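You operate a simulated robot arm through the tools that you are given. There is no shell and no other tool.

You run a simulated two-armed robot. Do the job below in one go: nothing can be reset, and whatever is moved stays where it is left.

Task
Change the clamped can's spray button for the yellow one and spray twice.
Fine: Lay the white button on the bench. After the sprays press the white cap on, then free the can and leave it standing in the clamp.

It is judged by the outcome, as a careful person would: the job done as asked, and still so three seconds after it is handed in. It fails if anything else is knocked over, pushed out of place, dropped, spilled or broken. A push-on lid holds only when it is set on centred and level and pressed home; a screw cap is set on level and turned clockwise until tight.

Robot
Two 7-joint arms with two-finger parallel grippers on one trunk that stands fixed in place. Base frame: the origin is at the foot of the trunk, x ahead of it, y to its left, z up. Lengths are in m, angles in rad, forces in N, time in s.
The left shoulder is at [0.031, 0.101, 1.236], the right one opposite. With the tool pointing down near the work surface each hand reaches from about 0.1 to 0.5 m from the base axis, measured 20 degrees to its own side. Payload 2.4 kg a hand.
Tool frame (each hand has its own): the origin (TCP) lies between the finger pads and is the grasp point; the fingertips stand 0.024 m ahead of it; z points along the fingers, y is the line along which they close. The gripper opens to 0.068 m. The fingers are 0.017 m wide and 0.01 m thick; the gripper's body (0.04 by 0.07 m) begins 0.041 m behind the TCP.
Orientation is that of the tool frame in the base frame, as a unit quaternion [x, y, z, w]. With the fingers straight down and closing along the base's y, the tool's x points along the base's -x, its y along +y and its z along -z.

Tools
- The arms move only by the tool send_rows. It takes "left_deltas", "right_deltas" or both (then of equal length, played together; a hand with none holds still); each is a list of rows, each a list of 2 entries, a list of its own where there are three numbers: the shift along the tool's x, y, z in m, then the turn, a rotation vector about the tool's x, y, z in rad. In form: [[[tx, ty, tz], [wx, wy, wz]], ...]. A call has 1 to 20 rows; each row shifts and turns the commanded pose from where the row before left it, along the tool's axes as they then stand. "left_fingers" and "right_fingers" are, for a hand that has rows, the finger opening in m, from 0 to 0.068, set as the call begins (left out, the last holds). Each row takes 0.2 s and may step no farther than 0.05 m and 0.15 rad from the row before; otherwise, or with a gripper value out of range, the whole call is refused. Where a pose cannot be reached the arm comes as near as it can. A force on the tool above 70 N (or 10 N above the force at the start of the call, whichever is more), or a blocked arm, ends the call early, and 0.2 s more pass. Each finger travels about 0.072 m/s and halts on what it meets, pressing with about 33 N; the grip force reading is that of the motor and also rises with nothing between the fingers. The clock runs only during rows and for 0.2 s after the last one: add rows that do not move to give the fingers time. It gives the time, the measured TCP pose, the force on the tool (base axes), the opening and the grip force at its end, in the units of the frame above (readings bear some noise), with the torque about the TCP (base axes, N m) and any sound that the robot's microphone picked up.
- Cameras (640 x 400 px; columns grow to the right, rows downward): "scene" is now at [0.1068, -0.0315, 1.3935]; the picture's right is [-0.37, -0.93, 0.00], its down [-0.55, 0.22, -0.80] and it looks along [0.74, -0.30, -0.60] (base axes); focal length 246 px, centre (320, 200). "left" rides on the left gripper at [0.084, -0.011, -0.075] in its tool frame; the picture's right is [0.13, 0.99, 0.00], its down [-0.60, 0.08, -0.79] and it looks along [-0.79, 0.10, 0.61] (tool axes); focal length 251 px, centre (320, 200). "right" rides on the right gripper at [0.084, 0.011, -0.075] in its tool frame; the picture's right is [-0.13, 0.99, 0.00], its down [-0.60, -0.08, -0.79] and it looks along [-0.79, -0.10, 0.61] (tool axes); focal length 251 px, centre (320, 200). There is no depth. A picture from a camera that has moved, and an enlarged one, comes with that camera's place and axes in the base frame and with its lens.
- grab_frame(camera): a new picture of that camera. No time passes.
- move_column(by): slides the trunk up (or, below 0, down) by that many m; the arms and the scene camera ride with it, the base frame stays. It gives what a move gives, with no picture.
- head_to(pan, tilt): turns the head with the scene camera to pan (to the left, within 1.501 rad either way) and tilt (down, from -0.506 to 1.204), counted from straight ahead of the robot. It gives what a move gives.
- inspect(camera, box): a new picture of the part [left, top, right, bottom] of that camera's present view, enlarged. No time passes.
- hand_in(): hands the job in; it is judged then, once.

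Places have to be worked out from the pictures, the camera data and where the tool is seen. Open the grippers and draw the arms clear of the work before you hand the job in, unless the task says otherwise.

The tools are called after "Emit:" as a command line: name --argument value ..., lists and objects as JSON in quotes. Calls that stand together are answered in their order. send_rows: Moves the arms, as the interface text tells. Its arguments: {"type":"object","properties":{"left_deltas":{"type":"array","items":{"type":"array"}},"left_fingers":{"type":"number"},"right_deltas":{"type":"array","items":{"type":"array"}},"right_fingers":{"type":"number"}},"required":[]} The other tools are called the same way: move_column (by) slides the trunk up or down; head_to (pan, tilt) turns the head that bears the scene camera; grab_frame (camera) takes a picture; inspect (camera, box) takes an enlarged picture of a part of a camera's view; hand_in () hands the job in.

At the start:

```text
time: 0.0
left_tool_pos: [0.3233, -0.0364, 1.2581]
left_orientation: [0.0, 1.0, 0.0, -0.001]
left_ft_force: [0.3, 0.7, 0.0]
left_torque: [0.01, -0.01, 0.01]
left_width: 0.0679
left_gripper_force: 0.1
right_tool_pos: [0.2427, -0.262, 1.2586]
right_orientation: [0.0, 1.0, -0.001, 0.0]
right_ft_force: [0.2, 0.2, 0.6]
right_torque: [0.01, -0.03, 0.01]
right_width: 0.0682
right_gripper_force: 0.0
trunk travel left (down, up): [-0.45, 0.4]
head pan, tilt: [-0.382, 0.639]
```

scene: 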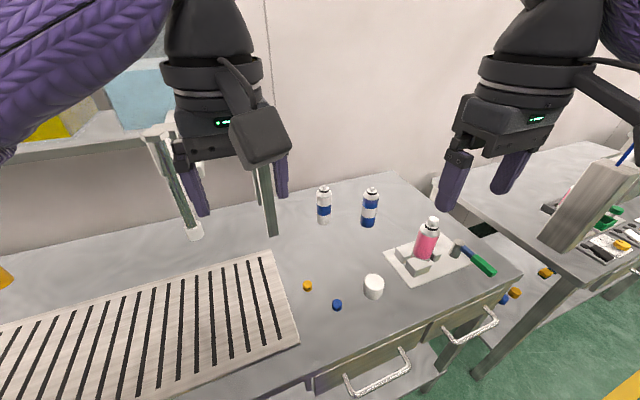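
right: 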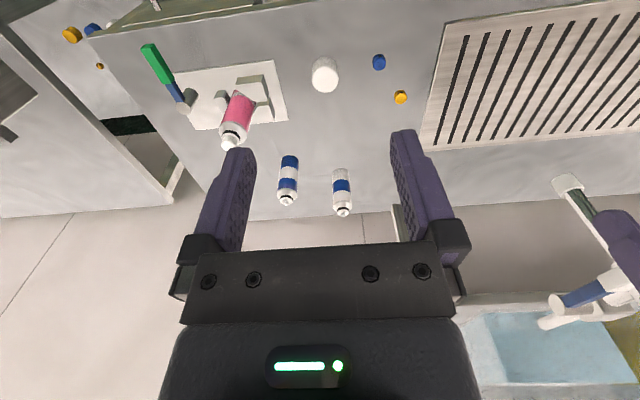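
left: 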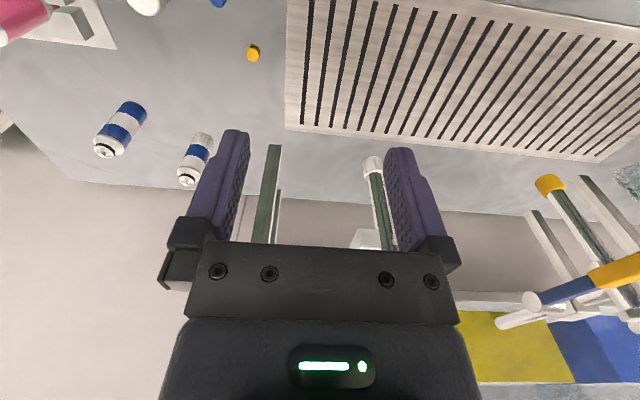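

I start by looking closer at the clamped can, the buttons and the cap in the scene view.

Emit:
inspect --camera "scene" --box '[370, 190, 530, 290]'

Emit:
inspect --camera "scene" --box '[280, 240, 420, 330]'

Emit:
inspect --camera "right" --box '[120, 20, 440, 220]'

```text
4.00 times, centred on (450, 240) of scene
camera zoom: at [0.1068, -0.0315, 1.3935], right [-0.37, -0.93, 0.0], down [-0.55, 0.22, -0.8], along [0.74, -0.3, -0.6], focal length 985 px, centre (-200, 40)
```

zoom: 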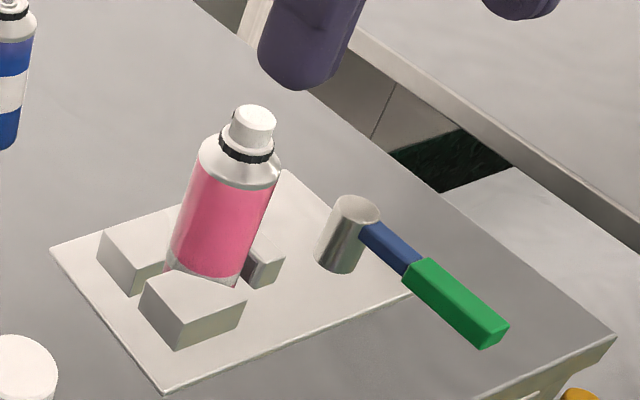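

```text
4.44 times, centred on (350, 285) of scene
camera zoom: at [0.1068, -0.0315, 1.3935], right [-0.37, -0.93, 0.0], down [-0.55, 0.22, -0.8], along [0.74, -0.3, -0.6], focal length 1095 px, centre (187, -178)
```

zoom: 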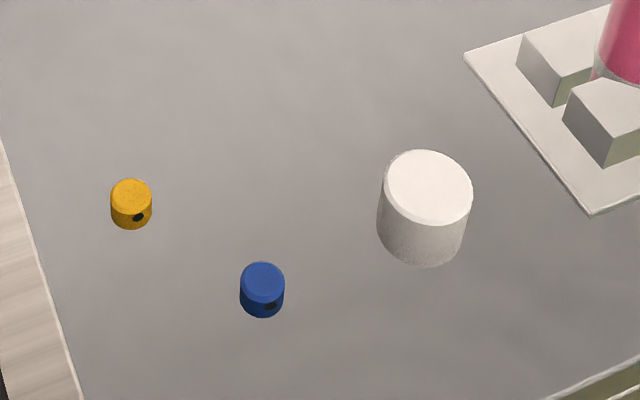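

```text
2.00 times, centred on (280, 120) of right
camera zoom: at [0.1585, -0.2512, 1.3337], right [0.13, 0.99, 0.0], down [0.6, -0.08, 0.79], along [0.79, -0.1, -0.61], focal length 503 px, centre (400, 360)
```

zoom: 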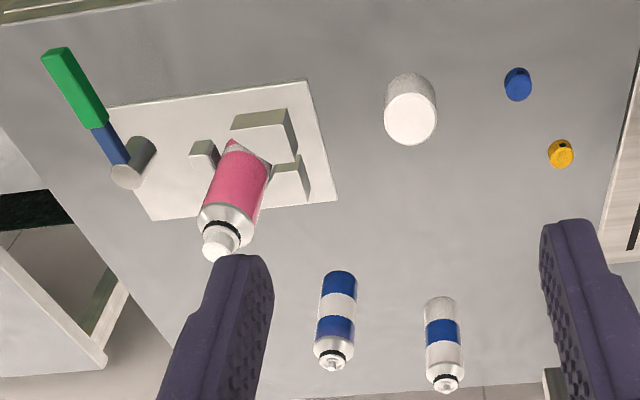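

The pink can stands in the clamp at about (0.40, -0.42) with its button top near z 1.03. The lever post is near (0.37, -0.51), the yellow button near (0.436, -0.134) and the white cap near (0.368, -0.269). I move the right hand to a spot above and short of the can to see it with the wrist camera.

Emit:
send_rows --right_deltas '[[[-0.015, -0.04, 0.02], [0, 0, 0]], [[-0.015, -0.04, 0.02], [0, 0, 0]], [[-0.015, -0.04, 0.02], [0, 0, 0]], [[-0.012, -0.038, 0.02], [0, 0, 0]], [[0, 0, 0.02], [0, 0, 0]]]'

Emit:
grab_frame --camera "right"

Emit:
grab_frame --camera "scene"

```text
time: 1.2
left_tool_pos: [0.3246, -0.0376, 1.2585]
left_orientation: [0.0, 1.0, 0.0, 0.0]
left_ft_force: [0.3, 0.2, 0.4]
left_torque: [0.01, 0.03, -0.01]
left_width: 0.0682
left_gripper_force: 0.2
right_tool_pos: [0.2998, -0.4222, 1.1586]
right_orientation: [0.0, 1.0, -0.001, 0.0]
right_ft_force: [0.2, 0.1, 0.3]
right_torque: [0.03, 0.01, 0.02]
right_width: 0.0679
right_gripper_force: 0.0
trunk travel left (down, up): [-0.45, 0.4]
head pan, tilt: [-0.382, 0.639]
```

```text
taken
camera right: at [0.2163, -0.4101, 1.2337], right [0.13, 0.99, 0.0], down [0.6, -0.08, 0.79], along [0.79, -0.1, -0.61], focal length 251 px, centre (320, 200)
```

right: 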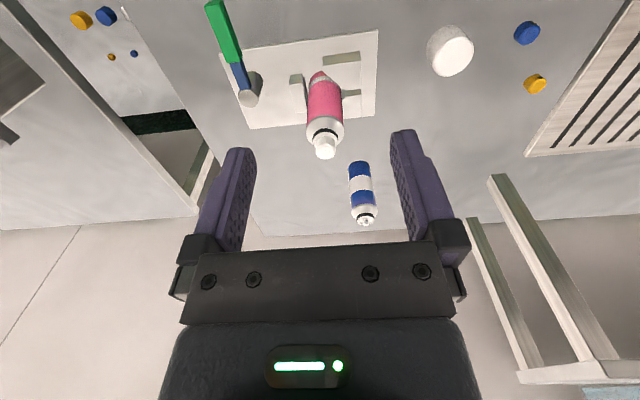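

```text
taken
camera scene: at [0.1068, -0.0316, 1.3935], right [-0.37, -0.93, 0.0], down [-0.55, 0.22, -0.8], along [0.74, -0.3, -0.6], focal length 246 px, centre (320, 200)
```

scene: 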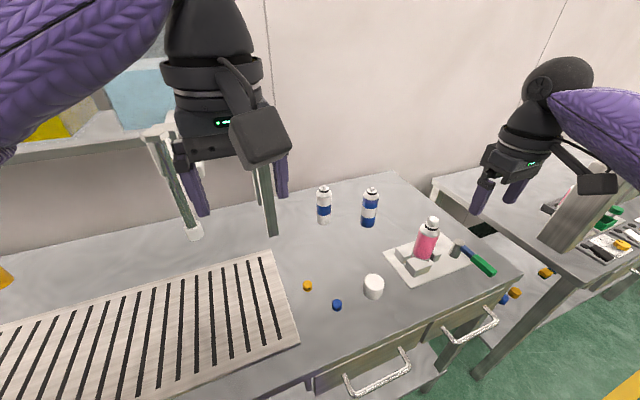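

The move was exact. I enlarge the wrist view of the clamp and can.

Emit:
inspect --camera "right" --box '[200, 0, 400, 125]'

Emit:
inspect --camera "right" --box '[270, 60, 390, 170]'

Emit:
inspect --camera "right" --box '[400, 0, 600, 125]'

```text
3.20 times, centred on (300, 62) of right
camera zoom: at [0.2163, -0.4101, 1.2337], right [0.13, 0.99, 0.0], down [0.6, -0.08, 0.79], along [0.79, -0.1, -0.61], focal length 805 px, centre (384, 640)
```

zoom: 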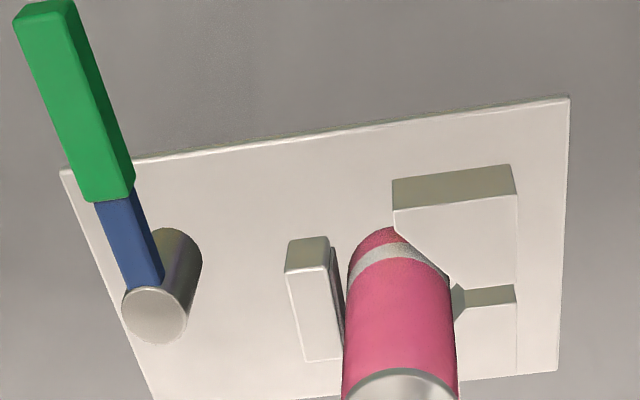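

```text
3.64 times, centred on (330, 115) of right
camera zoom: at [0.2163, -0.4101, 1.2337], right [0.13, 0.99, 0.0], down [0.6, -0.08, 0.79], along [0.79, -0.1, -0.61], focal length 914 px, centre (284, 509)
```

zoom: 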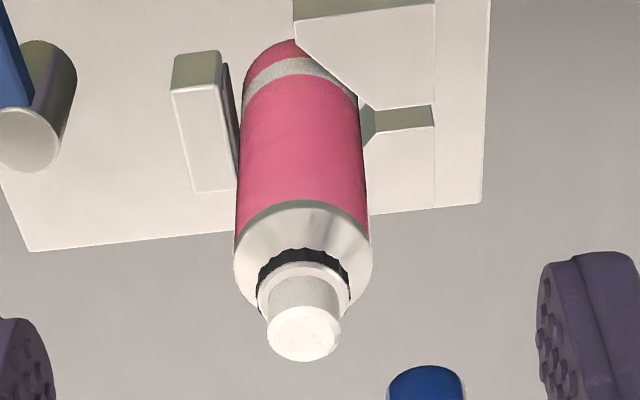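

```text
3.20 times, centred on (500, 62) of right
camera zoom: at [0.2163, -0.4101, 1.2337], right [0.13, 0.99, 0.0], down [0.6, -0.08, 0.79], along [0.79, -0.1, -0.61], focal length 805 px, centre (-256, 640)
```

zoom: 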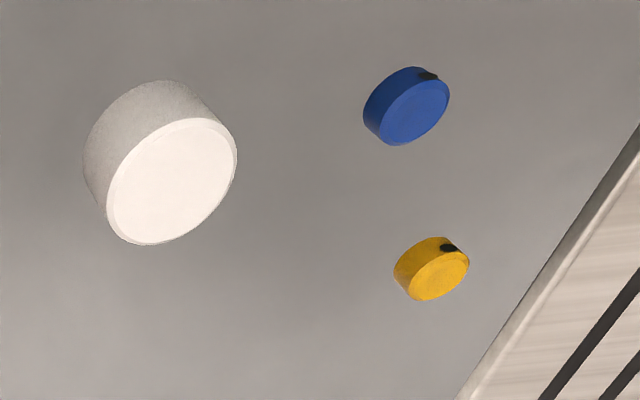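

The can's button top works out at about (0.402, -0.4285, 1.024), and the lever points towards the robot from the post at (0.374, -0.515). I move the right hand above the can, well clear of it, to check reach and alignment.

Emit:
send_rows --right_deltas '[[[-0.034, -0.002, 0.0], [0, 0, 0]], [[-0.034, -0.002, 0.0], [0, 0, 0]], [[-0.034, -0.002, 0.02], [0, 0, 0]], [[0, 0, 0.028], [0, 0, 0]], [[0, 0, 0], [0, 0, 0]]]'

Emit:
grab_frame --camera "right"

Emit:
inspect --camera "scene" --box '[390, 170, 470, 270]'

```text
time: 2.4
left_tool_pos: [0.3233, -0.0363, 1.2587]
left_orientation: [0.0, 1.0, 0.0, 0.0]
left_ft_force: [0.2, 0.4, -0.7]
left_torque: [0.0, 0.03, 0.0]
left_width: 0.068
left_gripper_force: 0.2
right_tool_pos: [0.4001, -0.4261, 1.1108]
right_orientation: [-0.001, 1.0, -0.001, 0.0]
right_ft_force: [0.9, 0.2, 0.2]
right_torque: [0.0, 0.0, 0.0]
right_width: 0.0683
right_gripper_force: 0.0
trunk travel left (down, up): [-0.45, 0.4]
head pan, tilt: [-0.382, 0.639]
```

```text
taken
camera right: at [0.317, -0.4148, 1.1856], right [0.13, 0.99, 0.0], down [0.6, -0.08, 0.79], along [0.79, -0.1, -0.61], focal length 251 px, centre (320, 200)
```

right: 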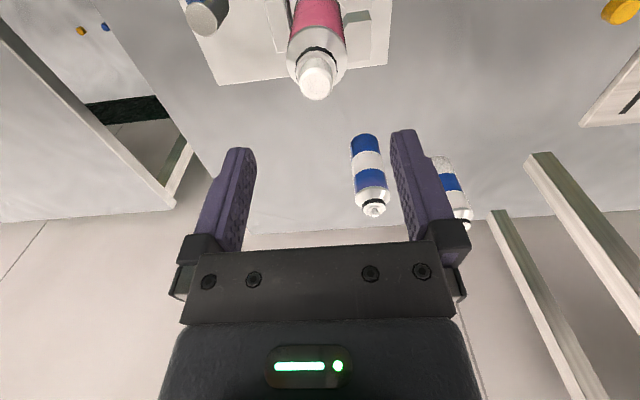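

```text
4.00 times, centred on (430, 220) of scene
camera zoom: at [0.107, -0.0314, 1.3935], right [-0.37, -0.93, 0.0], down [-0.55, 0.22, -0.8], along [0.74, -0.3, -0.6], focal length 985 px, centre (-120, 120)
```

zoom: 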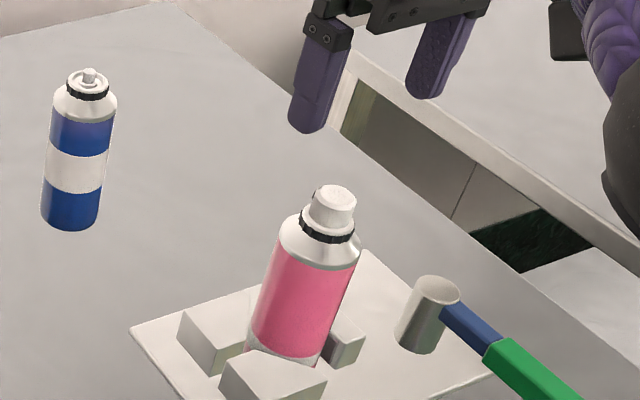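

Reach is fine. I zoom on the button from both cameras for a precise axis estimate.

Emit:
inspect --camera "right" --box '[280, 35, 360, 110]'

Emit:
inspect --camera "scene" --box '[415, 210, 455, 240]'

```text
5.33 times, centred on (320, 72) of right
camera zoom: at [0.317, -0.4148, 1.1856], right [0.13, 0.99, 0.0], down [0.6, -0.08, 0.79], along [0.79, -0.1, -0.61], focal length 1341 px, centre (320, 880)
```

zoom: 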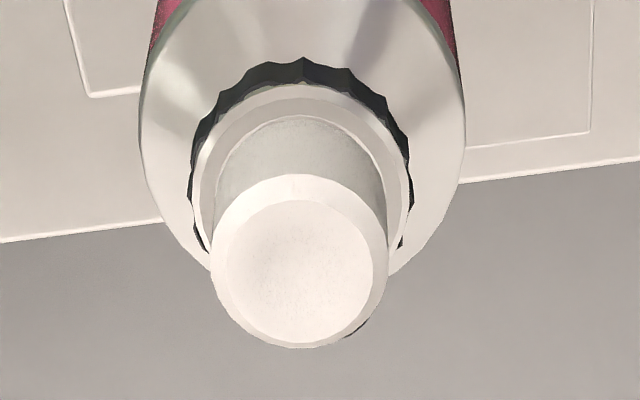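

```text
13.33 times, centred on (435, 225) of scene
camera zoom: at [0.107, -0.0314, 1.3935], right [-0.37, -0.93, 0.0], down [-0.55, 0.22, -0.8], along [0.74, -0.3, -0.6], focal length 3284 px, centre (-1213, -133)
```

zoom: 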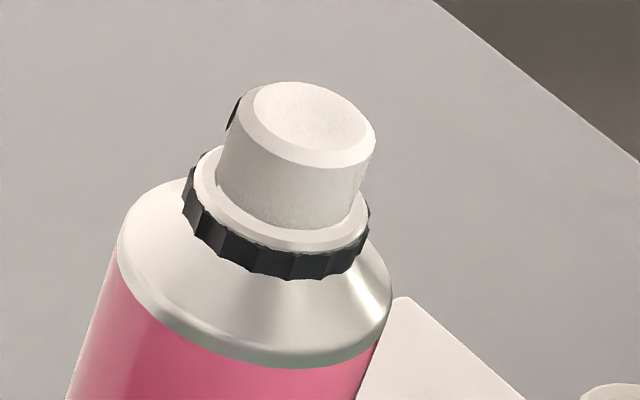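

The white button is 22 mm wide with its top near z 1.0245, axis near (0.4025, -0.4287), nozzle facing away and left. I correct by 1.5 mm in x and 2.7 mm in y and descend to just above the button to check.

Emit:
send_rows --right_deltas '[[[-0.0015, -0.0027, 0.0], [0, 0, 0]], [[0, 0, 0.02], [0, 0, 0]], [[0, 0, 0.02], [0, 0, 0]], [[0, 0, 0], [0, 0, 0]]]'

Emit:
grab_frame --camera "right"

Emit:
inspect --camera "scene" --box '[400, 180, 480, 230]'

```text
time: 3.4
left_tool_pos: [0.3236, -0.0371, 1.2591]
left_orientation: [0.0, 1.0, 0.001, 0.001]
left_ft_force: [-0.1, 0.6, -0.2]
left_torque: [0.0, -0.02, 0.01]
left_width: 0.0681
left_gripper_force: 0.0
right_tool_pos: [0.4014, -0.4282, 1.0709]
right_orientation: [-0.001, 1.0, -0.001, -0.001]
right_ft_force: [-0.2, 0.5, 0.5]
right_torque: [0.0, -0.01, 0.02]
right_width: 0.0681
right_gripper_force: 0.1
trunk travel left (down, up): [-0.45, 0.4]
head pan, tilt: [-0.382, 0.639]
```

```text
taken
camera right: at [0.3188, -0.4176, 1.1458], right [0.13, 0.99, 0.0], down [0.6, -0.08, 0.79], along [0.79, -0.1, -0.61], focal length 251 px, centre (320, 200)
```

right: 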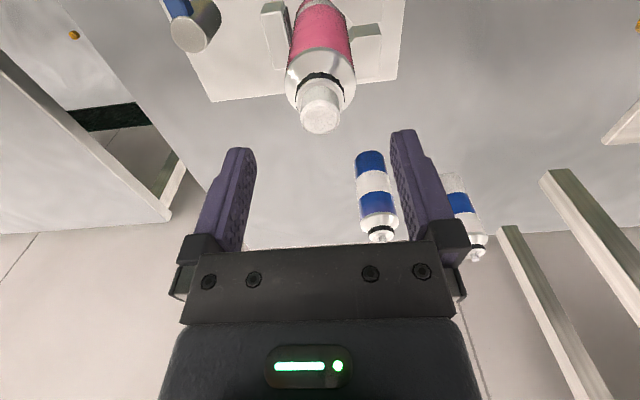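

```text
8.00 times, centred on (440, 205) of scene
camera zoom: at [0.1069, -0.0315, 1.3935], right [-0.37, -0.93, 0.0], down [-0.55, 0.22, -0.8], along [0.74, -0.3, -0.6], focal length 1971 px, centre (-640, 160)
```

zoom: 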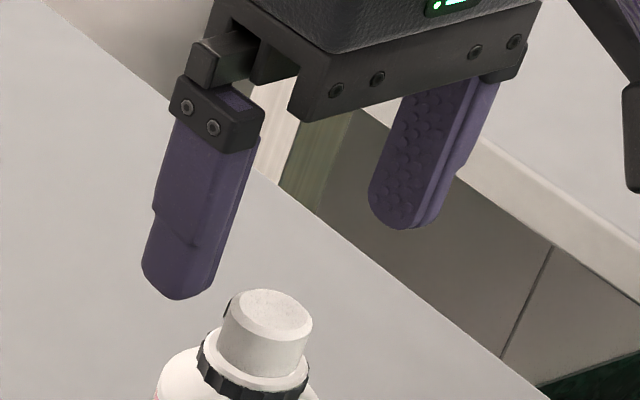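

Alignment looks good: the button sits on the finger mid-line. I lower a further 0.035 so the fingertips reach the lower part of the button and narrow the fingers to 0.032 to check before gripping.

Emit:
send_rows --right_deltas '[[[-0.0003, 0, 0.02], [0, 0, 0]], [[0, 0, 0.015], [0, 0, 0]], [[0, 0, 0], [0, 0, 0]], [[0, 0, 0], [0, 0, 0]]]' --right_fingers 0.034

Emit:
inspect --camera "right" --box '[220, 80, 420, 230]'

Emit:
inspect --camera "scene" --box '[400, 190, 480, 240]'

```text
time: 4.4
left_tool_pos: [0.3241, -0.0371, 1.2594]
left_orientation: [0.0, 1.0, 0.0, 0.001]
left_ft_force: [-0.2, 0.2, -0.3]
left_torque: [0.0, 0.0, 0.0]
left_width: 0.0679
left_gripper_force: 0.1
right_tool_pos: [0.4034, -0.4295, 1.034]
right_orientation: [-0.002, 1.0, -0.002, 0.0]
right_ft_force: [-0.2, 0.3, 0.0]
right_torque: [-0.02, -0.04, 0.01]
right_width: 0.0339
right_gripper_force: 0.0
trunk travel left (down, up): [-0.45, 0.4]
head pan, tilt: [-0.382, 0.639]
```

```text
2.67 times, centred on (320, 155) of right
camera zoom: at [0.3198, -0.4189, 1.1098], right [0.13, 0.99, 0.0], down [0.6, -0.08, 0.79], along [0.79, -0.1, -0.61], focal length 670 px, centre (320, 320)
```

zoom: 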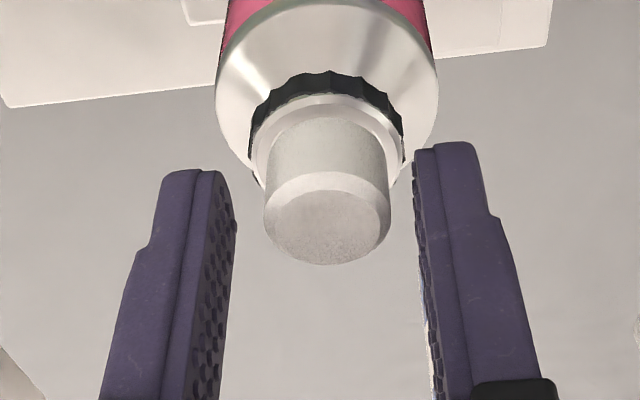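

```text
8.00 times, centred on (440, 215) of scene
camera zoom: at [0.1069, -0.0316, 1.3935], right [-0.37, -0.93, 0.0], down [-0.55, 0.22, -0.8], along [0.74, -0.3, -0.6], focal length 1971 px, centre (-640, 80)
```

zoom: 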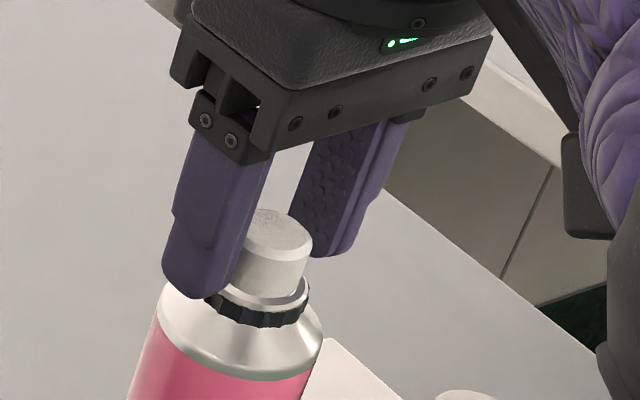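

The button is centred between the fingers. I raise 1.5 mm to stay clear of the collar and close the fingers on the button.

Emit:
send_rows --right_deltas '[[[0, 0, -0.0015], [0, 0, 0]]]'

Emit:
send_rows --right_deltas '[[[0, 0, 0], [0, 0, 0]], [[0, 0, 0], [0, 0, 0]], [[0, 0, 0], [0, 0, 0]], [[0, 0, 0], [0, 0, 0]]]' --right_fingers 0.0

Emit:
inspect --camera "right" --box '[220, 80, 420, 230]'

Emit:
inspect --camera "scene" --box '[400, 190, 480, 240]'

```text
time: 4.8
left_tool_pos: [0.3241, -0.037, 1.2586]
left_orientation: [0.0, 1.0, 0.0, 0.0]
left_ft_force: [0.0, -0.2, -0.2]
left_torque: [0.0, 0.0, 0.02]
left_width: 0.0681
left_gripper_force: 0.1
right_tool_pos: [0.4036, -0.4294, 1.0368]
right_orientation: [0.0, 1.0, 0.0, 0.001]
right_ft_force: [-0.3, 0.3, 0.3]
right_torque: [0.0, -0.03, -0.01]
right_width: 0.034
right_gripper_force: 0.0
trunk travel left (down, up): [-0.45, 0.4]
head pan, tilt: [-0.382, 0.639]
```

```text
time: 5.8
left_tool_pos: [0.3244, -0.0366, 1.2585]
left_orientation: [0.0, 1.0, 0.0, 0.0]
left_ft_force: [1.1, -0.1, -0.4]
left_torque: [0.01, 0.01, 0.01]
left_width: 0.0679
left_gripper_force: 0.0
right_tool_pos: [0.4032, -0.4296, 1.0367]
right_orientation: [-0.001, 1.0, -0.001, 0.0]
right_ft_force: [0.2, 3.1, -2.4]
right_torque: [0.07, -0.01, 0.0]
right_width: 0.0183
right_gripper_force: 32.8
trunk travel left (down, up): [-0.45, 0.4]
head pan, tilt: [-0.382, 0.639]
```

```text
2.67 times, centred on (320, 155) of right
camera zoom: at [0.32, -0.4181, 1.1118], right [0.13, 0.99, 0.0], down [0.6, -0.08, 0.79], along [0.79, -0.1, -0.61], focal length 670 px, centre (320, 320)
```

zoom: 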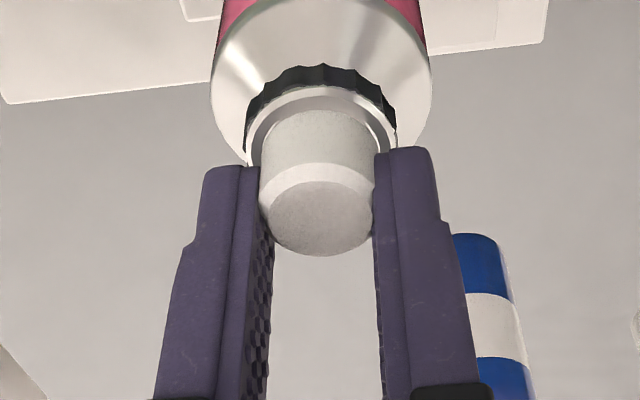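

```text
8.00 times, centred on (440, 215) of scene
camera zoom: at [0.107, -0.031, 1.3935], right [-0.37, -0.93, 0.0], down [-0.55, 0.22, -0.8], along [0.74, -0.3, -0.6], focal length 1971 px, centre (-640, 80)
```

zoom: 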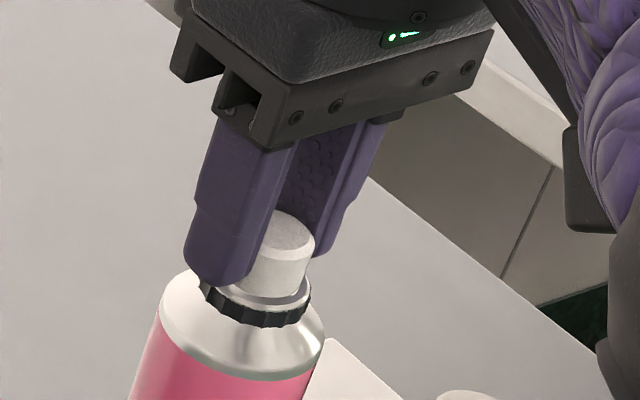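

The button is gripped (0.0183 m, 33 N). I pull straight up in small steps.

Emit:
send_rows --right_deltas '[[[0, 0, -0.004], [0, 0, 0]], [[0, 0, -0.004], [0, 0, 0]], [[0, 0, -0.006], [0, 0, 0]], [[0, 0, -0.01], [0, 0, 0]], [[0, 0, -0.01], [0, 0, 0]]]'

Emit:
inspect --camera "right" --box '[220, 30, 420, 230]'

Emit:
inspect --camera "scene" --box '[390, 180, 480, 250]'

```text
time: 7.0
left_tool_pos: [0.3231, -0.0363, 1.2594]
left_orientation: [0.0, 1.0, 0.001, 0.0]
left_ft_force: [-1.1, 0.8, -0.3]
left_torque: [0.0, 0.0, 0.01]
left_width: 0.0681
left_gripper_force: 0.1
right_tool_pos: [0.4042, -0.4288, 1.0721]
right_orientation: [-0.001, 1.0, 0.0, 0.0]
right_ft_force: [0.0, -0.6, -0.2]
right_torque: [-0.01, -0.02, 0.02]
right_width: 0.0183
right_gripper_force: 33.8
trunk travel left (down, up): [-0.45, 0.4]
head pan, tilt: [-0.382, 0.639]
```

```text
2.00 times, centred on (320, 130) of right
camera zoom: at [0.3201, -0.4179, 1.1466], right [0.13, 0.99, 0.0], down [0.6, -0.08, 0.79], along [0.79, -0.1, -0.61], focal length 503 px, centre (320, 340)
```

zoom: 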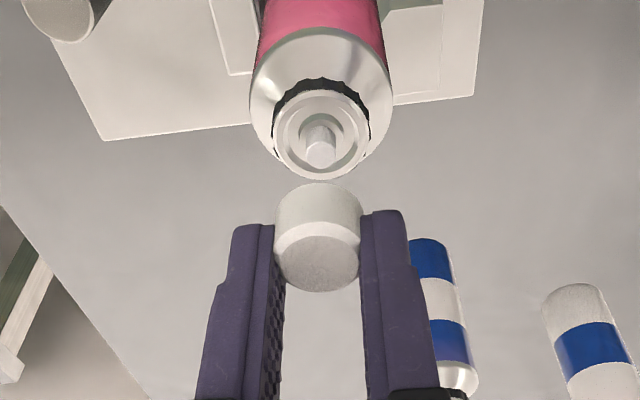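

```text
5.71 times, centred on (435, 215) of scene
camera zoom: at [0.1069, -0.0315, 1.3935], right [-0.37, -0.93, 0.0], down [-0.55, 0.22, -0.8], along [0.74, -0.3, -0.6], focal length 1408 px, centre (-337, 114)
```

zoom: 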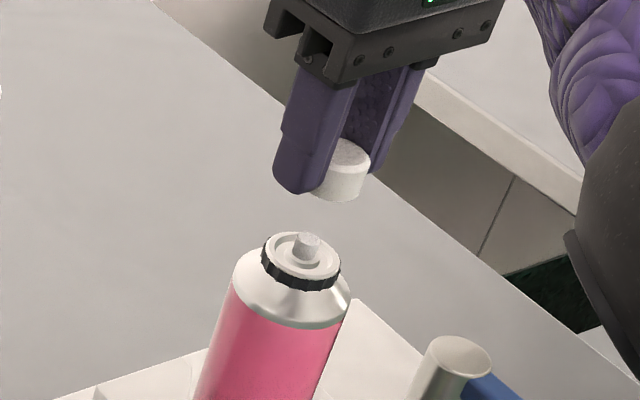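

The button came off cleanly and the stem is visible. I lift, carry the button over to a free bench spot near (0.43, -0.205), between the cap and the yellow button, and lower to just above the bench.

Emit:
send_rows --right_deltas '[[[0, 0, -0.04], [0, 0, 0]], [[-0.005, 0.045, 0], [0, 0, 0]], [[-0.005, 0.045, 0], [0, 0, 0]], [[-0.005, 0.045, 0], [0, 0, 0]], [[-0.005, 0.045, 0], [0, 0, 0]], [[-0.007, 0.044, 0], [0, 0, 0]], [[0, 0, 0.045], [0, 0, 0]], [[0, 0, 0.045], [0, 0, 0]], [[0, 0, 0.045], [0, 0, 0]], [[0, 0, 0.02], [0, 0, 0]], [[0, 0, 0], [0, 0, 0]]]'

Emit:
grab_frame --camera "right"

Emit:
grab_frame --camera "scene"

```text
time: 7.7
left_tool_pos: [0.3237, -0.0364, 1.2576]
left_orientation: [0.001, 1.0, 0.001, 0.0]
left_ft_force: [0.3, 0.0, 0.1]
left_torque: [0.04, 0.01, 0.01]
left_width: 0.0679
left_gripper_force: 0.0
right_tool_pos: [0.4134, -0.3796, 1.1114]
right_orientation: [-0.007, 1.0, -0.005, 0.01]
right_ft_force: [5.9, -6.5, -7.3]
right_torque: [0.35, -0.21, 0.51]
right_width: 0.0183
right_gripper_force: 33.2
trunk travel left (down, up): [-0.45, 0.4]
head pan, tilt: [-0.382, 0.639]
stopped in row 3 (right hand): the force on the tool passed its limit at 127 N (the readings are from after the stop); the commanded pose is now the measured one
```

```text
taken
camera right: at [0.3278, -0.369, 1.1852], right [0.12, 0.99, -0.01], down [0.59, -0.06, 0.81], along [0.8, -0.1, -0.59], focal length 251 px, centre (320, 200)
```

right: 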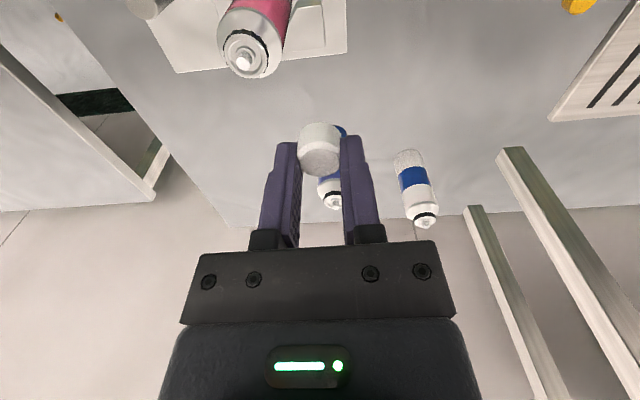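

```text
taken
camera scene: at [0.1067, -0.0315, 1.3935], right [-0.37, -0.93, 0.0], down [-0.55, 0.22, -0.8], along [0.74, -0.3, -0.6], focal length 246 px, centre (320, 200)
```

scene: 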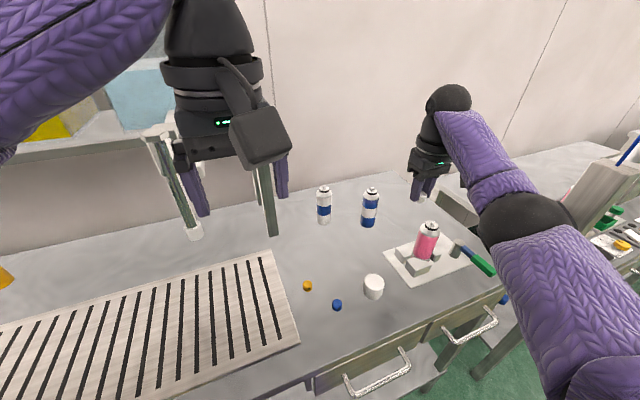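

The call stopped on a force spike, though nothing visible lies near the hand. I hold still and read the force again, and look closely at the surroundings.

Emit:
send_rows --right_deltas '[[[0, 0, 0], [0, 0, 0]]]'

Emit:
inspect --camera "scene" --box '[340, 70, 640, 300]'

Emit:
inspect --camera "right" --box '[200, 0, 440, 240]'

```text
time: 8.1
left_tool_pos: [0.324, -0.037, 1.2576]
left_orientation: [0.0, 1.0, -0.001, 0.0]
left_ft_force: [0.0, 0.2, -0.2]
left_torque: [0.0, 0.02, 0.01]
left_width: 0.0681
left_gripper_force: 0.2
right_tool_pos: [0.4124, -0.3802, 1.1114]
right_orientation: [-0.006, 1.0, -0.004, 0.01]
right_ft_force: [8.8, -5.0, -7.7]
right_torque: [0.24, -0.12, 0.37]
right_width: 0.0182
right_gripper_force: 33.3
trunk travel left (down, up): [-0.45, 0.4]
head pan, tilt: [-0.382, 0.639]
```

```text
1.74 times, centred on (490, 185) of scene
camera zoom: at [0.1069, -0.0316, 1.3935], right [-0.37, -0.93, 0.0], down [-0.55, 0.22, -0.8], along [0.74, -0.3, -0.6], focal length 428 px, centre (24, 226)
```

zoom: 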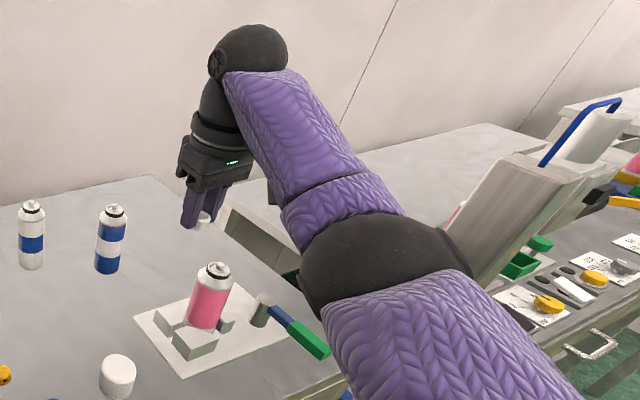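

```text
1.67 times, centred on (320, 120) of right
camera zoom: at [0.3278, -0.3691, 1.1852], right [0.12, 0.99, -0.01], down [0.59, -0.07, 0.81], along [0.8, -0.1, -0.59], focal length 419 px, centre (320, 333)
```

zoom: 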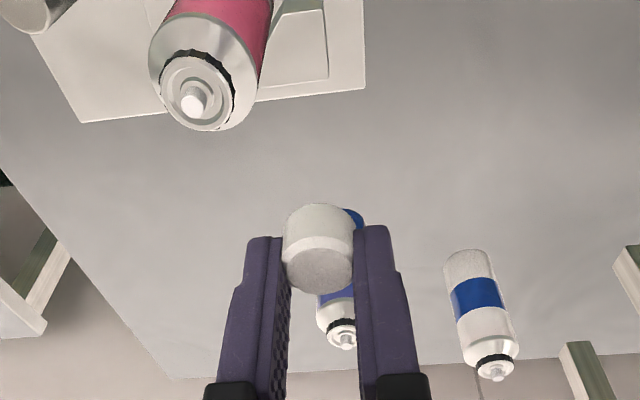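

The steady force of about 12 N and the tilt of the hand suggest the right forearm is resting on its own wrist camera, because the hand is high relative to the shoulder. I back off by lowering the hand 2 cm in open air and read the force.

Emit:
send_rows --right_deltas '[[[0, 0, 0.005], [0, 0, 0]], [[0, 0, 0.01], [0, 0, 0]], [[0, 0, 0.01], [0, 0, 0]]]'

Emit:
grab_frame --camera "scene"

```text
time: 8.9
left_tool_pos: [0.3247, -0.0357, 1.2599]
left_orientation: [-0.001, 1.0, 0.0, 0.0]
left_ft_force: [-0.6, -0.2, 0.2]
left_torque: [0.02, 0.01, 0.01]
left_width: 0.068
left_gripper_force: 0.0
right_tool_pos: [0.4136, -0.3807, 1.0859]
right_orientation: [-0.006, 1.0, -0.004, 0.01]
right_ft_force: [-0.4, 0.0, -0.4]
right_torque: [-0.02, -0.03, -0.03]
right_width: 0.0183
right_gripper_force: 33.4
trunk travel left (down, up): [-0.45, 0.4]
head pan, tilt: [-0.382, 0.639]
```

```text
taken
camera scene: at [0.107, -0.0316, 1.3935], right [-0.37, -0.93, 0.0], down [-0.55, 0.22, -0.8], along [0.74, -0.3, -0.6], focal length 246 px, centre (320, 200)
```

scene: 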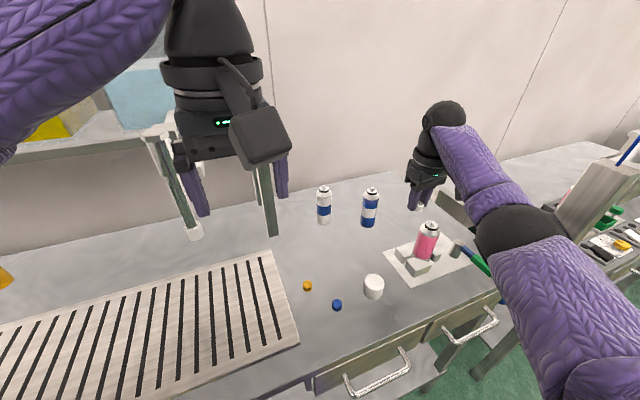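

Force is gone, so it was the arm touching its own camera; I will travel low from now on. I level the hand again and move left while descending, towards (0.43, -0.205).

Emit:
send_rows --right_deltas '[[[0, 0, 0.015], [-0.008, 0.02, 0.012]], [[-0.002, 0.025, 0.02], [0, 0, 0]], [[-0.002, 0.03, 0.02], [0, 0, 0]], [[-0.003, 0.03, 0.02], [0, 0, 0]], [[-0.003, 0.03, 0.02], [0, 0, 0]], [[-0.003, 0.03, 0.02], [0, 0, 0]], [[-0.003, 0.03, 0.015], [0, 0, 0]], [[0, 0, 0], [0, 0, 0]]]'

Emit:
grab_frame --camera "right"

Emit:
grab_frame --camera "scene"

```text
time: 10.7
left_tool_pos: [0.324, -0.0364, 1.2585]
left_orientation: [0.0, 1.0, 0.001, 0.001]
left_ft_force: [-0.1, -0.8, 0.2]
left_torque: [-0.03, 0.02, -0.01]
left_width: 0.068
left_gripper_force: 0.0
right_tool_pos: [0.4287, -0.2058, 0.9594]
right_orientation: [0.0, 1.0, -0.001, -0.001]
right_ft_force: [0.0, -0.2, -0.2]
right_torque: [0.0, 0.01, 0.02]
right_width: 0.0182
right_gripper_force: 32.4
trunk travel left (down, up): [-0.45, 0.4]
head pan, tilt: [-0.382, 0.639]
```

```text
taken
camera right: at [0.3446, -0.1941, 1.033], right [0.13, 0.99, 0.0], down [0.6, -0.08, 0.79], along [0.79, -0.1, -0.61], focal length 251 px, centre (320, 200)
```

right: 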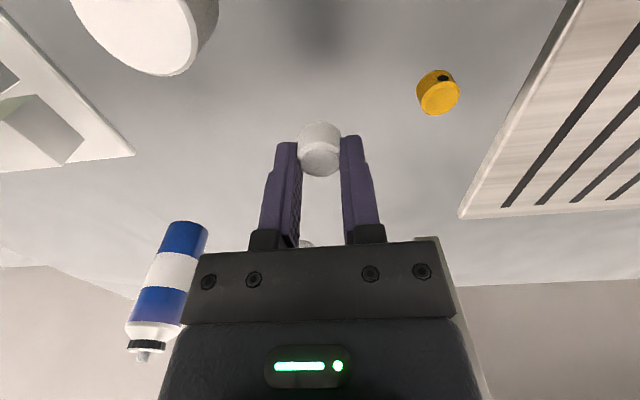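

```text
taken
camera scene: at [0.1069, -0.0315, 1.3935], right [-0.37, -0.93, 0.0], down [-0.55, 0.22, -0.8], along [0.74, -0.3, -0.6], focal length 246 px, centre (320, 200)
```

scene: 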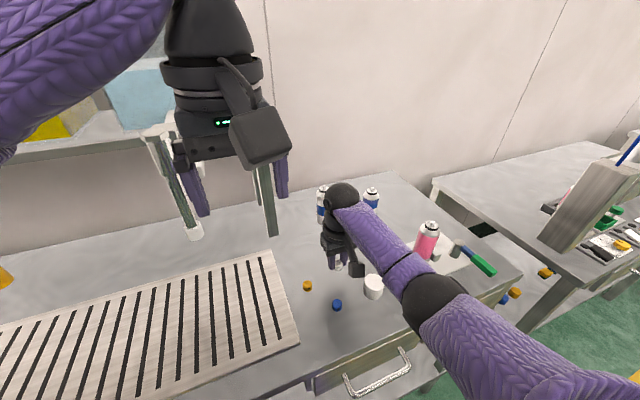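

Force is zero and the hand is level at (0.429, -0.206, 0.959). I zoom on the yellow button from both cameras to pin down the bench height before lowering.

Emit:
inspect --camera "right" --box '[400, 55, 480, 130]'

Emit:
inspect --camera "scene" --box '[290, 270, 330, 300]'

Emit:
inspect --camera "scene" --box '[320, 235, 390, 305]'

```text
5.33 times, centred on (440, 92) of right
camera zoom: at [0.3446, -0.1941, 1.033], right [0.13, 0.99, 0.0], down [0.6, -0.08, 0.79], along [0.79, -0.1, -0.61], focal length 1341 px, centre (-320, 773)
```

zoom: 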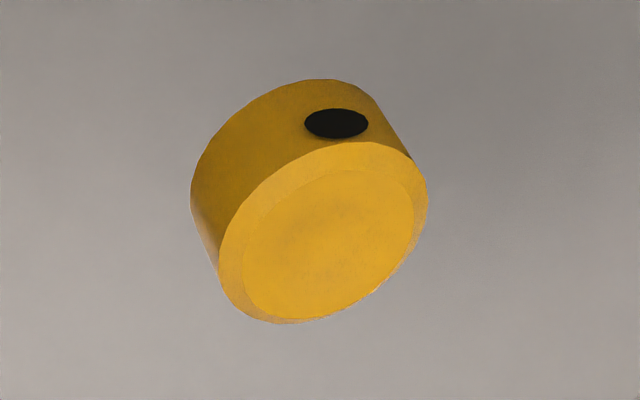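

```text
13.33 times, centred on (310, 285) of scene
camera zoom: at [0.1069, -0.0315, 1.3935], right [-0.37, -0.93, 0.0], down [-0.55, 0.22, -0.8], along [0.74, -0.3, -0.6], focal length 3284 px, centre (453, -933)
```

zoom: 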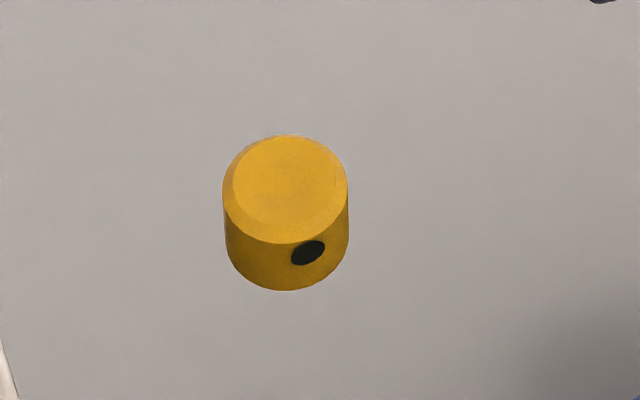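

```text
5.71 times, centred on (355, 270) of scene
camera zoom: at [0.1069, -0.0315, 1.3935], right [-0.37, -0.93, 0.0], down [-0.55, 0.22, -0.8], along [0.74, -0.3, -0.6], focal length 1408 px, centre (120, -200)
```

zoom: 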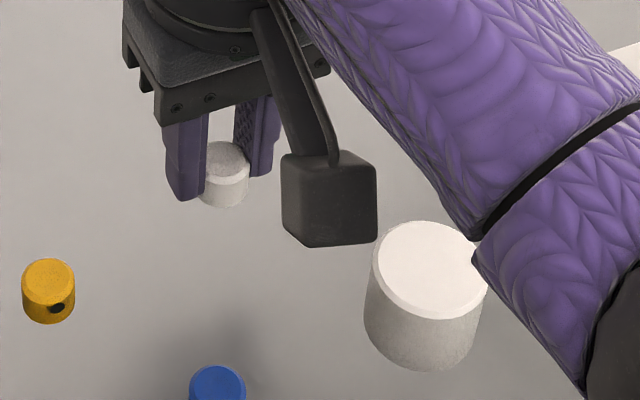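

The bench comes out near z 0.880, so the held button should touch at a TCP height of about 0.9085. I lower to about 3 mm above that, then go on in 1 mm steps.

Emit:
send_rows --right_deltas '[[[0, 0, 0.02], [0, 0, 0]], [[0, 0, 0.018], [0, 0, 0]], [[0, 0, 0.01], [0, 0, 0]], [[0, 0, 0], [0, 0, 0]]]'

Emit:
inspect --camera "scene" --box '[325, 245, 375, 285]'

Emit:
inspect --camera "right" --box '[220, 40, 420, 240]'

```text
time: 11.7
left_tool_pos: [0.3244, -0.0363, 1.2596]
left_orientation: [0.0, 1.0, 0.0, 0.0]
left_ft_force: [0.7, -0.5, -0.1]
left_torque: [-0.04, -0.02, 0.0]
left_width: 0.0679
left_gripper_force: 0.1
right_tool_pos: [0.4287, -0.204, 0.9096]
right_orientation: [0.001, 1.0, -0.001, 0.001]
right_ft_force: [0.0, -0.4, 0.3]
right_torque: [-0.03, 0.0, 0.01]
right_width: 0.0183
right_gripper_force: 33.3
trunk travel left (down, up): [-0.45, 0.4]
head pan, tilt: [-0.382, 0.639]
```

```text
10.00 times, centred on (350, 265) of scene
camera zoom: at [0.1069, -0.0315, 1.3935], right [-0.37, -0.93, 0.0], down [-0.55, 0.22, -0.8], along [0.74, -0.3, -0.6], focal length 2463 px, centre (20, -450)
```

zoom: 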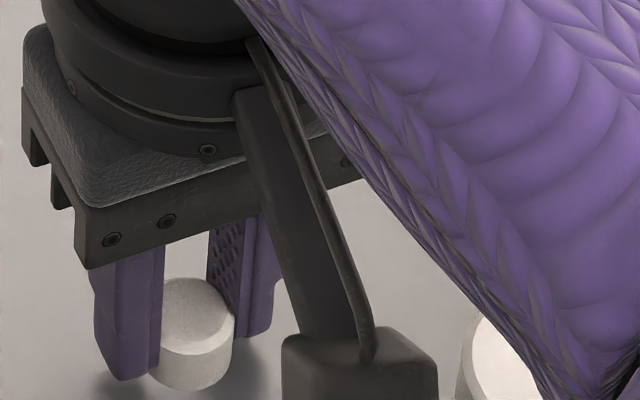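

```text
2.00 times, centred on (320, 140) of right
camera zoom: at [0.3449, -0.1937, 0.985], right [0.13, 0.99, 0.0], down [0.6, -0.08, 0.79], along [0.79, -0.1, -0.61], focal length 503 px, centre (320, 320)
```

zoom: 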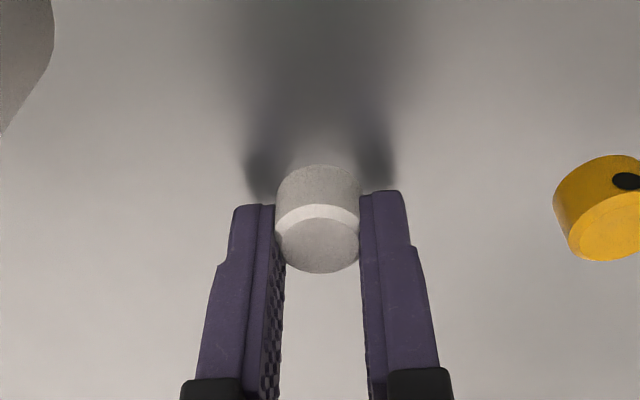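

Nearly down, no contact yet. I lower in 1 mm steps, watching the force.

Emit:
send_rows --right_deltas '[[[0, 0, 0.001], [0, 0, 0]], [[0, 0, 0], [0, 0, 0]]]'

Emit:
send_rows --right_deltas '[[[0, 0, 0.001], [0, 0, 0]], [[0, 0, 0], [0, 0, 0]]]'

```text
time: 12.3
left_tool_pos: [0.3239, -0.0371, 1.2591]
left_orientation: [0.0, 1.0, 0.0, 0.0]
left_ft_force: [-1.0, 0.4, 0.3]
left_torque: [-0.01, 0.01, 0.03]
left_width: 0.068
left_gripper_force: 0.0
right_tool_pos: [0.4291, -0.2054, 0.9078]
right_orientation: [0.0, 1.0, 0.0, -0.001]
right_ft_force: [1.0, 0.6, 0.4]
right_torque: [0.02, -0.01, -0.01]
right_width: 0.0182
right_gripper_force: 32.9
trunk travel left (down, up): [-0.45, 0.4]
head pan, tilt: [-0.382, 0.639]
```

```text
time: 12.9
left_tool_pos: [0.3232, -0.036, 1.2587]
left_orientation: [0.0, 1.0, -0.001, 0.0]
left_ft_force: [0.3, 0.1, -0.1]
left_torque: [0.02, 0.01, 0.02]
left_width: 0.0679
left_gripper_force: 0.0
right_tool_pos: [0.4304, -0.2045, 0.9076]
right_orientation: [0.0, 1.0, 0.0, 0.0]
right_ft_force: [-0.2, 0.7, 0.1]
right_torque: [0.02, 0.02, -0.01]
right_width: 0.0182
right_gripper_force: 33.0
trunk travel left (down, up): [-0.45, 0.4]
head pan, tilt: [-0.382, 0.639]
```

No contact yet at a TCP height of about 0.9075; I continue in 1 mm steps.

Emit:
send_rows --right_deltas '[[[0, 0, 0.001], [0, 0, 0]], [[0, 0, 0], [0, 0, 0]]]'

Emit:
send_rows --right_deltas '[[[0, 0, 0.001], [0, 0, 0]], [[0, 0, 0], [0, 0, 0]]]'

Emit:
inspect --camera "right" --box '[260, 80, 380, 180]'

```text
time: 13.5
left_tool_pos: [0.3241, -0.0367, 1.2589]
left_orientation: [0.0, 1.0, 0.0, 0.0]
left_ft_force: [-0.3, 0.4, 0.0]
left_torque: [-0.01, 0.03, -0.02]
left_width: 0.068
left_gripper_force: 0.1
right_tool_pos: [0.4285, -0.2049, 0.9057]
right_orientation: [0.0, 1.0, 0.0, 0.0]
right_ft_force: [-0.5, 0.4, 0.4]
right_torque: [0.03, 0.0, 0.0]
right_width: 0.0181
right_gripper_force: 33.4
trunk travel left (down, up): [-0.45, 0.4]
head pan, tilt: [-0.382, 0.639]
```

```text
time: 14.1
left_tool_pos: [0.324, -0.0358, 1.2589]
left_orientation: [0.0, 1.0, 0.0, 0.0]
left_ft_force: [0.1, -0.3, 0.0]
left_torque: [0.01, -0.01, 0.03]
left_width: 0.0681
left_gripper_force: 0.1
right_tool_pos: [0.4292, -0.2045, 0.9038]
right_orientation: [0.0, 1.0, 0.0, 0.001]
right_ft_force: [0.2, -0.7, -0.9]
right_torque: [0.01, -0.01, 0.01]
right_width: 0.0181
right_gripper_force: 32.8
trunk travel left (down, up): [-0.45, 0.4]
head pan, tilt: [-0.382, 0.639]
```

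```text
4.00 times, centred on (320, 130) of right
camera zoom: at [0.3461, -0.1938, 0.9801], right [0.13, 0.99, 0.0], down [0.6, -0.08, 0.79], along [0.79, -0.1, -0.61], focal length 1006 px, centre (320, 480)
```

zoom: 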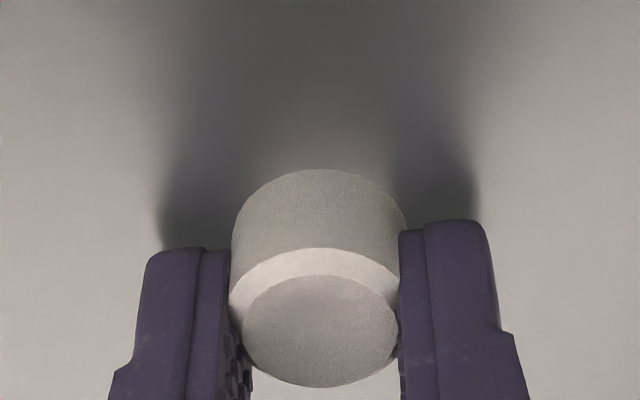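

Still in free air at about 0.9045. I go on, two more 1 mm steps.

Emit:
send_rows --right_deltas '[[[0, 0, 0.001], [0, 0, 0]], [[0, 0, 0], [0, 0, 0]]]'

Emit:
send_rows --right_deltas '[[[0, 0, 0.001], [0, 0, 0]], [[0, 0, 0], [0, 0, 0]]]'

```text
time: 14.7
left_tool_pos: [0.3241, -0.0359, 1.2582]
left_orientation: [0.0, 1.0, 0.0, 0.0]
left_ft_force: [1.2, -1.2, 0.1]
left_torque: [-0.01, 0.02, 0.01]
left_width: 0.068
left_gripper_force: 0.2
right_tool_pos: [0.4287, -0.2045, 0.9046]
right_orientation: [0.0, 1.0, 0.001, 0.001]
right_ft_force: [1.6, -0.5, 7.2]
right_torque: [-0.04, -0.01, 0.01]
right_width: 0.0185
right_gripper_force: 33.1
trunk travel left (down, up): [-0.45, 0.4]
head pan, tilt: [-0.382, 0.639]
```

```text
time: 15.3
left_tool_pos: [0.3236, -0.0365, 1.2594]
left_orientation: [0.001, 1.0, 0.001, 0.001]
left_ft_force: [0.1, -0.7, 0.5]
left_torque: [0.0, 0.01, -0.01]
left_width: 0.0681
left_gripper_force: 0.0
right_tool_pos: [0.4287, -0.2059, 0.9043]
right_orientation: [0.0, 1.0, 0.0, 0.001]
right_ft_force: [3.5, -3.5, 23.1]
right_torque: [-0.05, -0.02, 0.02]
right_width: 0.0181
right_gripper_force: 33.1
trunk travel left (down, up): [-0.45, 0.4]
head pan, tilt: [-0.382, 0.639]
```

Contact at a TCP height of about 0.9045 (button on the bench). I relieve 1 mm and open the fingers a little to release it.

Emit:
send_rows --right_deltas '[[[0, 0, -0.0012], [0, 0, 0]], [[0, 0, 0], [0, 0, 0]]]'

Emit:
send_rows --right_deltas '[[[0, 0, 0], [0, 0, 0]], [[0, 0, 0], [0, 0, 0]], [[0, 0, 0], [0, 0, 0]]]' --right_fingers 0.034

Emit:
inspect --camera "right" --box '[240, 80, 400, 200]'

```text
time: 15.9
left_tool_pos: [0.3238, -0.0363, 1.2599]
left_orientation: [0.0, 1.0, 0.0, 0.0]
left_ft_force: [-0.4, -0.4, 0.1]
left_torque: [-0.01, 0.0, -0.01]
left_width: 0.068
left_gripper_force: 0.1
right_tool_pos: [0.4288, -0.2039, 0.9039]
right_orientation: [0.0, 1.0, 0.0, 0.0]
right_ft_force: [4.4, -0.9, 11.0]
right_torque: [-0.07, -0.11, 0.04]
right_width: 0.0183
right_gripper_force: 32.7
trunk travel left (down, up): [-0.45, 0.4]
head pan, tilt: [-0.382, 0.639]
```

```text
time: 16.7
left_tool_pos: [0.3234, -0.0368, 1.2594]
left_orientation: [0.001, 1.0, 0.0, 0.0]
left_ft_force: [0.2, -0.3, 0.4]
left_torque: [0.03, 0.03, 0.02]
left_width: 0.0681
left_gripper_force: 0.0
right_tool_pos: [0.4278, -0.2044, 0.9041]
right_orientation: [-0.001, 1.0, -0.001, -0.001]
right_ft_force: [-3.0, -0.3, 4.9]
right_torque: [0.07, 0.03, 0.01]
right_width: 0.0331
right_gripper_force: 0.2
trunk travel left (down, up): [-0.45, 0.4]
head pan, tilt: [-0.382, 0.639]
```

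```text
3.33 times, centred on (320, 140) of right
camera zoom: at [0.3447, -0.194, 0.9794], right [0.13, 0.99, 0.0], down [0.61, -0.08, 0.79], along [0.79, -0.1, -0.61], focal length 838 px, centre (320, 400)
```

zoom: 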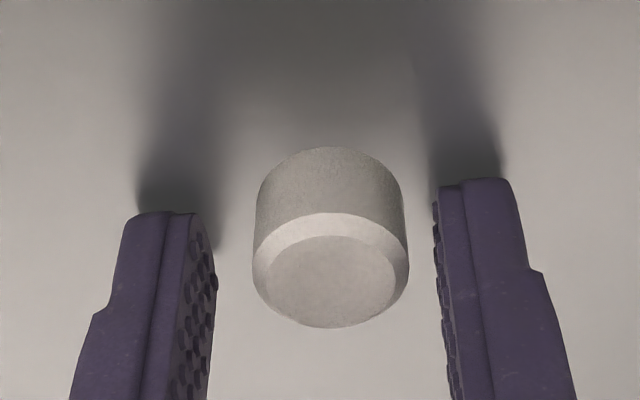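

The white button stands free between the fingers. I lift the hand straight up and confirm that it stays put.

Emit:
send_rows --right_deltas '[[[0, 0, -0.005], [0, 0, 0]], [[0, 0, -0.01], [0, 0, 0]], [[0, 0, -0.02], [0, 0, 0]], [[0, 0, -0.025], [0, 0, 0]], [[0, 0, 0], [0, 0, 0]]]'

Emit:
grab_frame --camera "right"

Emit:
grab_frame --camera "scene"

```text
time: 17.9
left_tool_pos: [0.3238, -0.0368, 1.2584]
left_orientation: [-0.001, 1.0, 0.0, 0.001]
left_ft_force: [-0.2, 0.9, 0.4]
left_torque: [-0.01, 0.01, 0.02]
left_width: 0.0677
left_gripper_force: 0.0
right_tool_pos: [0.4293, -0.2042, 0.9658]
right_orientation: [0.0, 1.0, 0.0, 0.0]
right_ft_force: [0.3, 0.4, -0.4]
right_torque: [0.02, 0.01, -0.02]
right_width: 0.0337
right_gripper_force: 0.1
trunk travel left (down, up): [-0.45, 0.4]
head pan, tilt: [-0.382, 0.639]
```

```text
taken
camera right: at [0.3461, -0.1934, 1.0407], right [0.13, 0.99, 0.0], down [0.6, -0.08, 0.79], along [0.79, -0.1, -0.61], focal length 251 px, centre (320, 200)
```

right: 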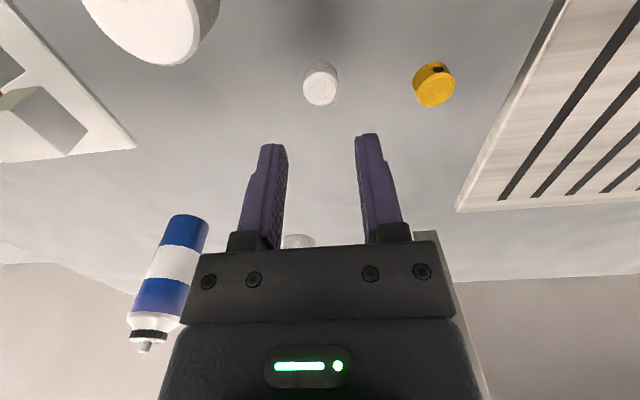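

```text
taken
camera scene: at [0.107, -0.0315, 1.3935], right [-0.37, -0.93, 0.0], down [-0.55, 0.22, -0.8], along [0.74, -0.3, -0.6], focal length 246 px, centre (320, 200)
```

scene: 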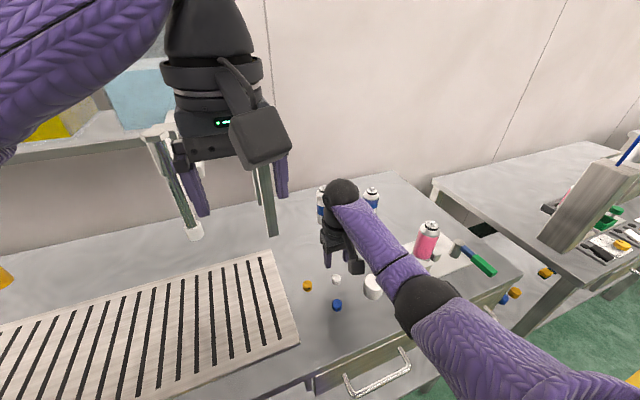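

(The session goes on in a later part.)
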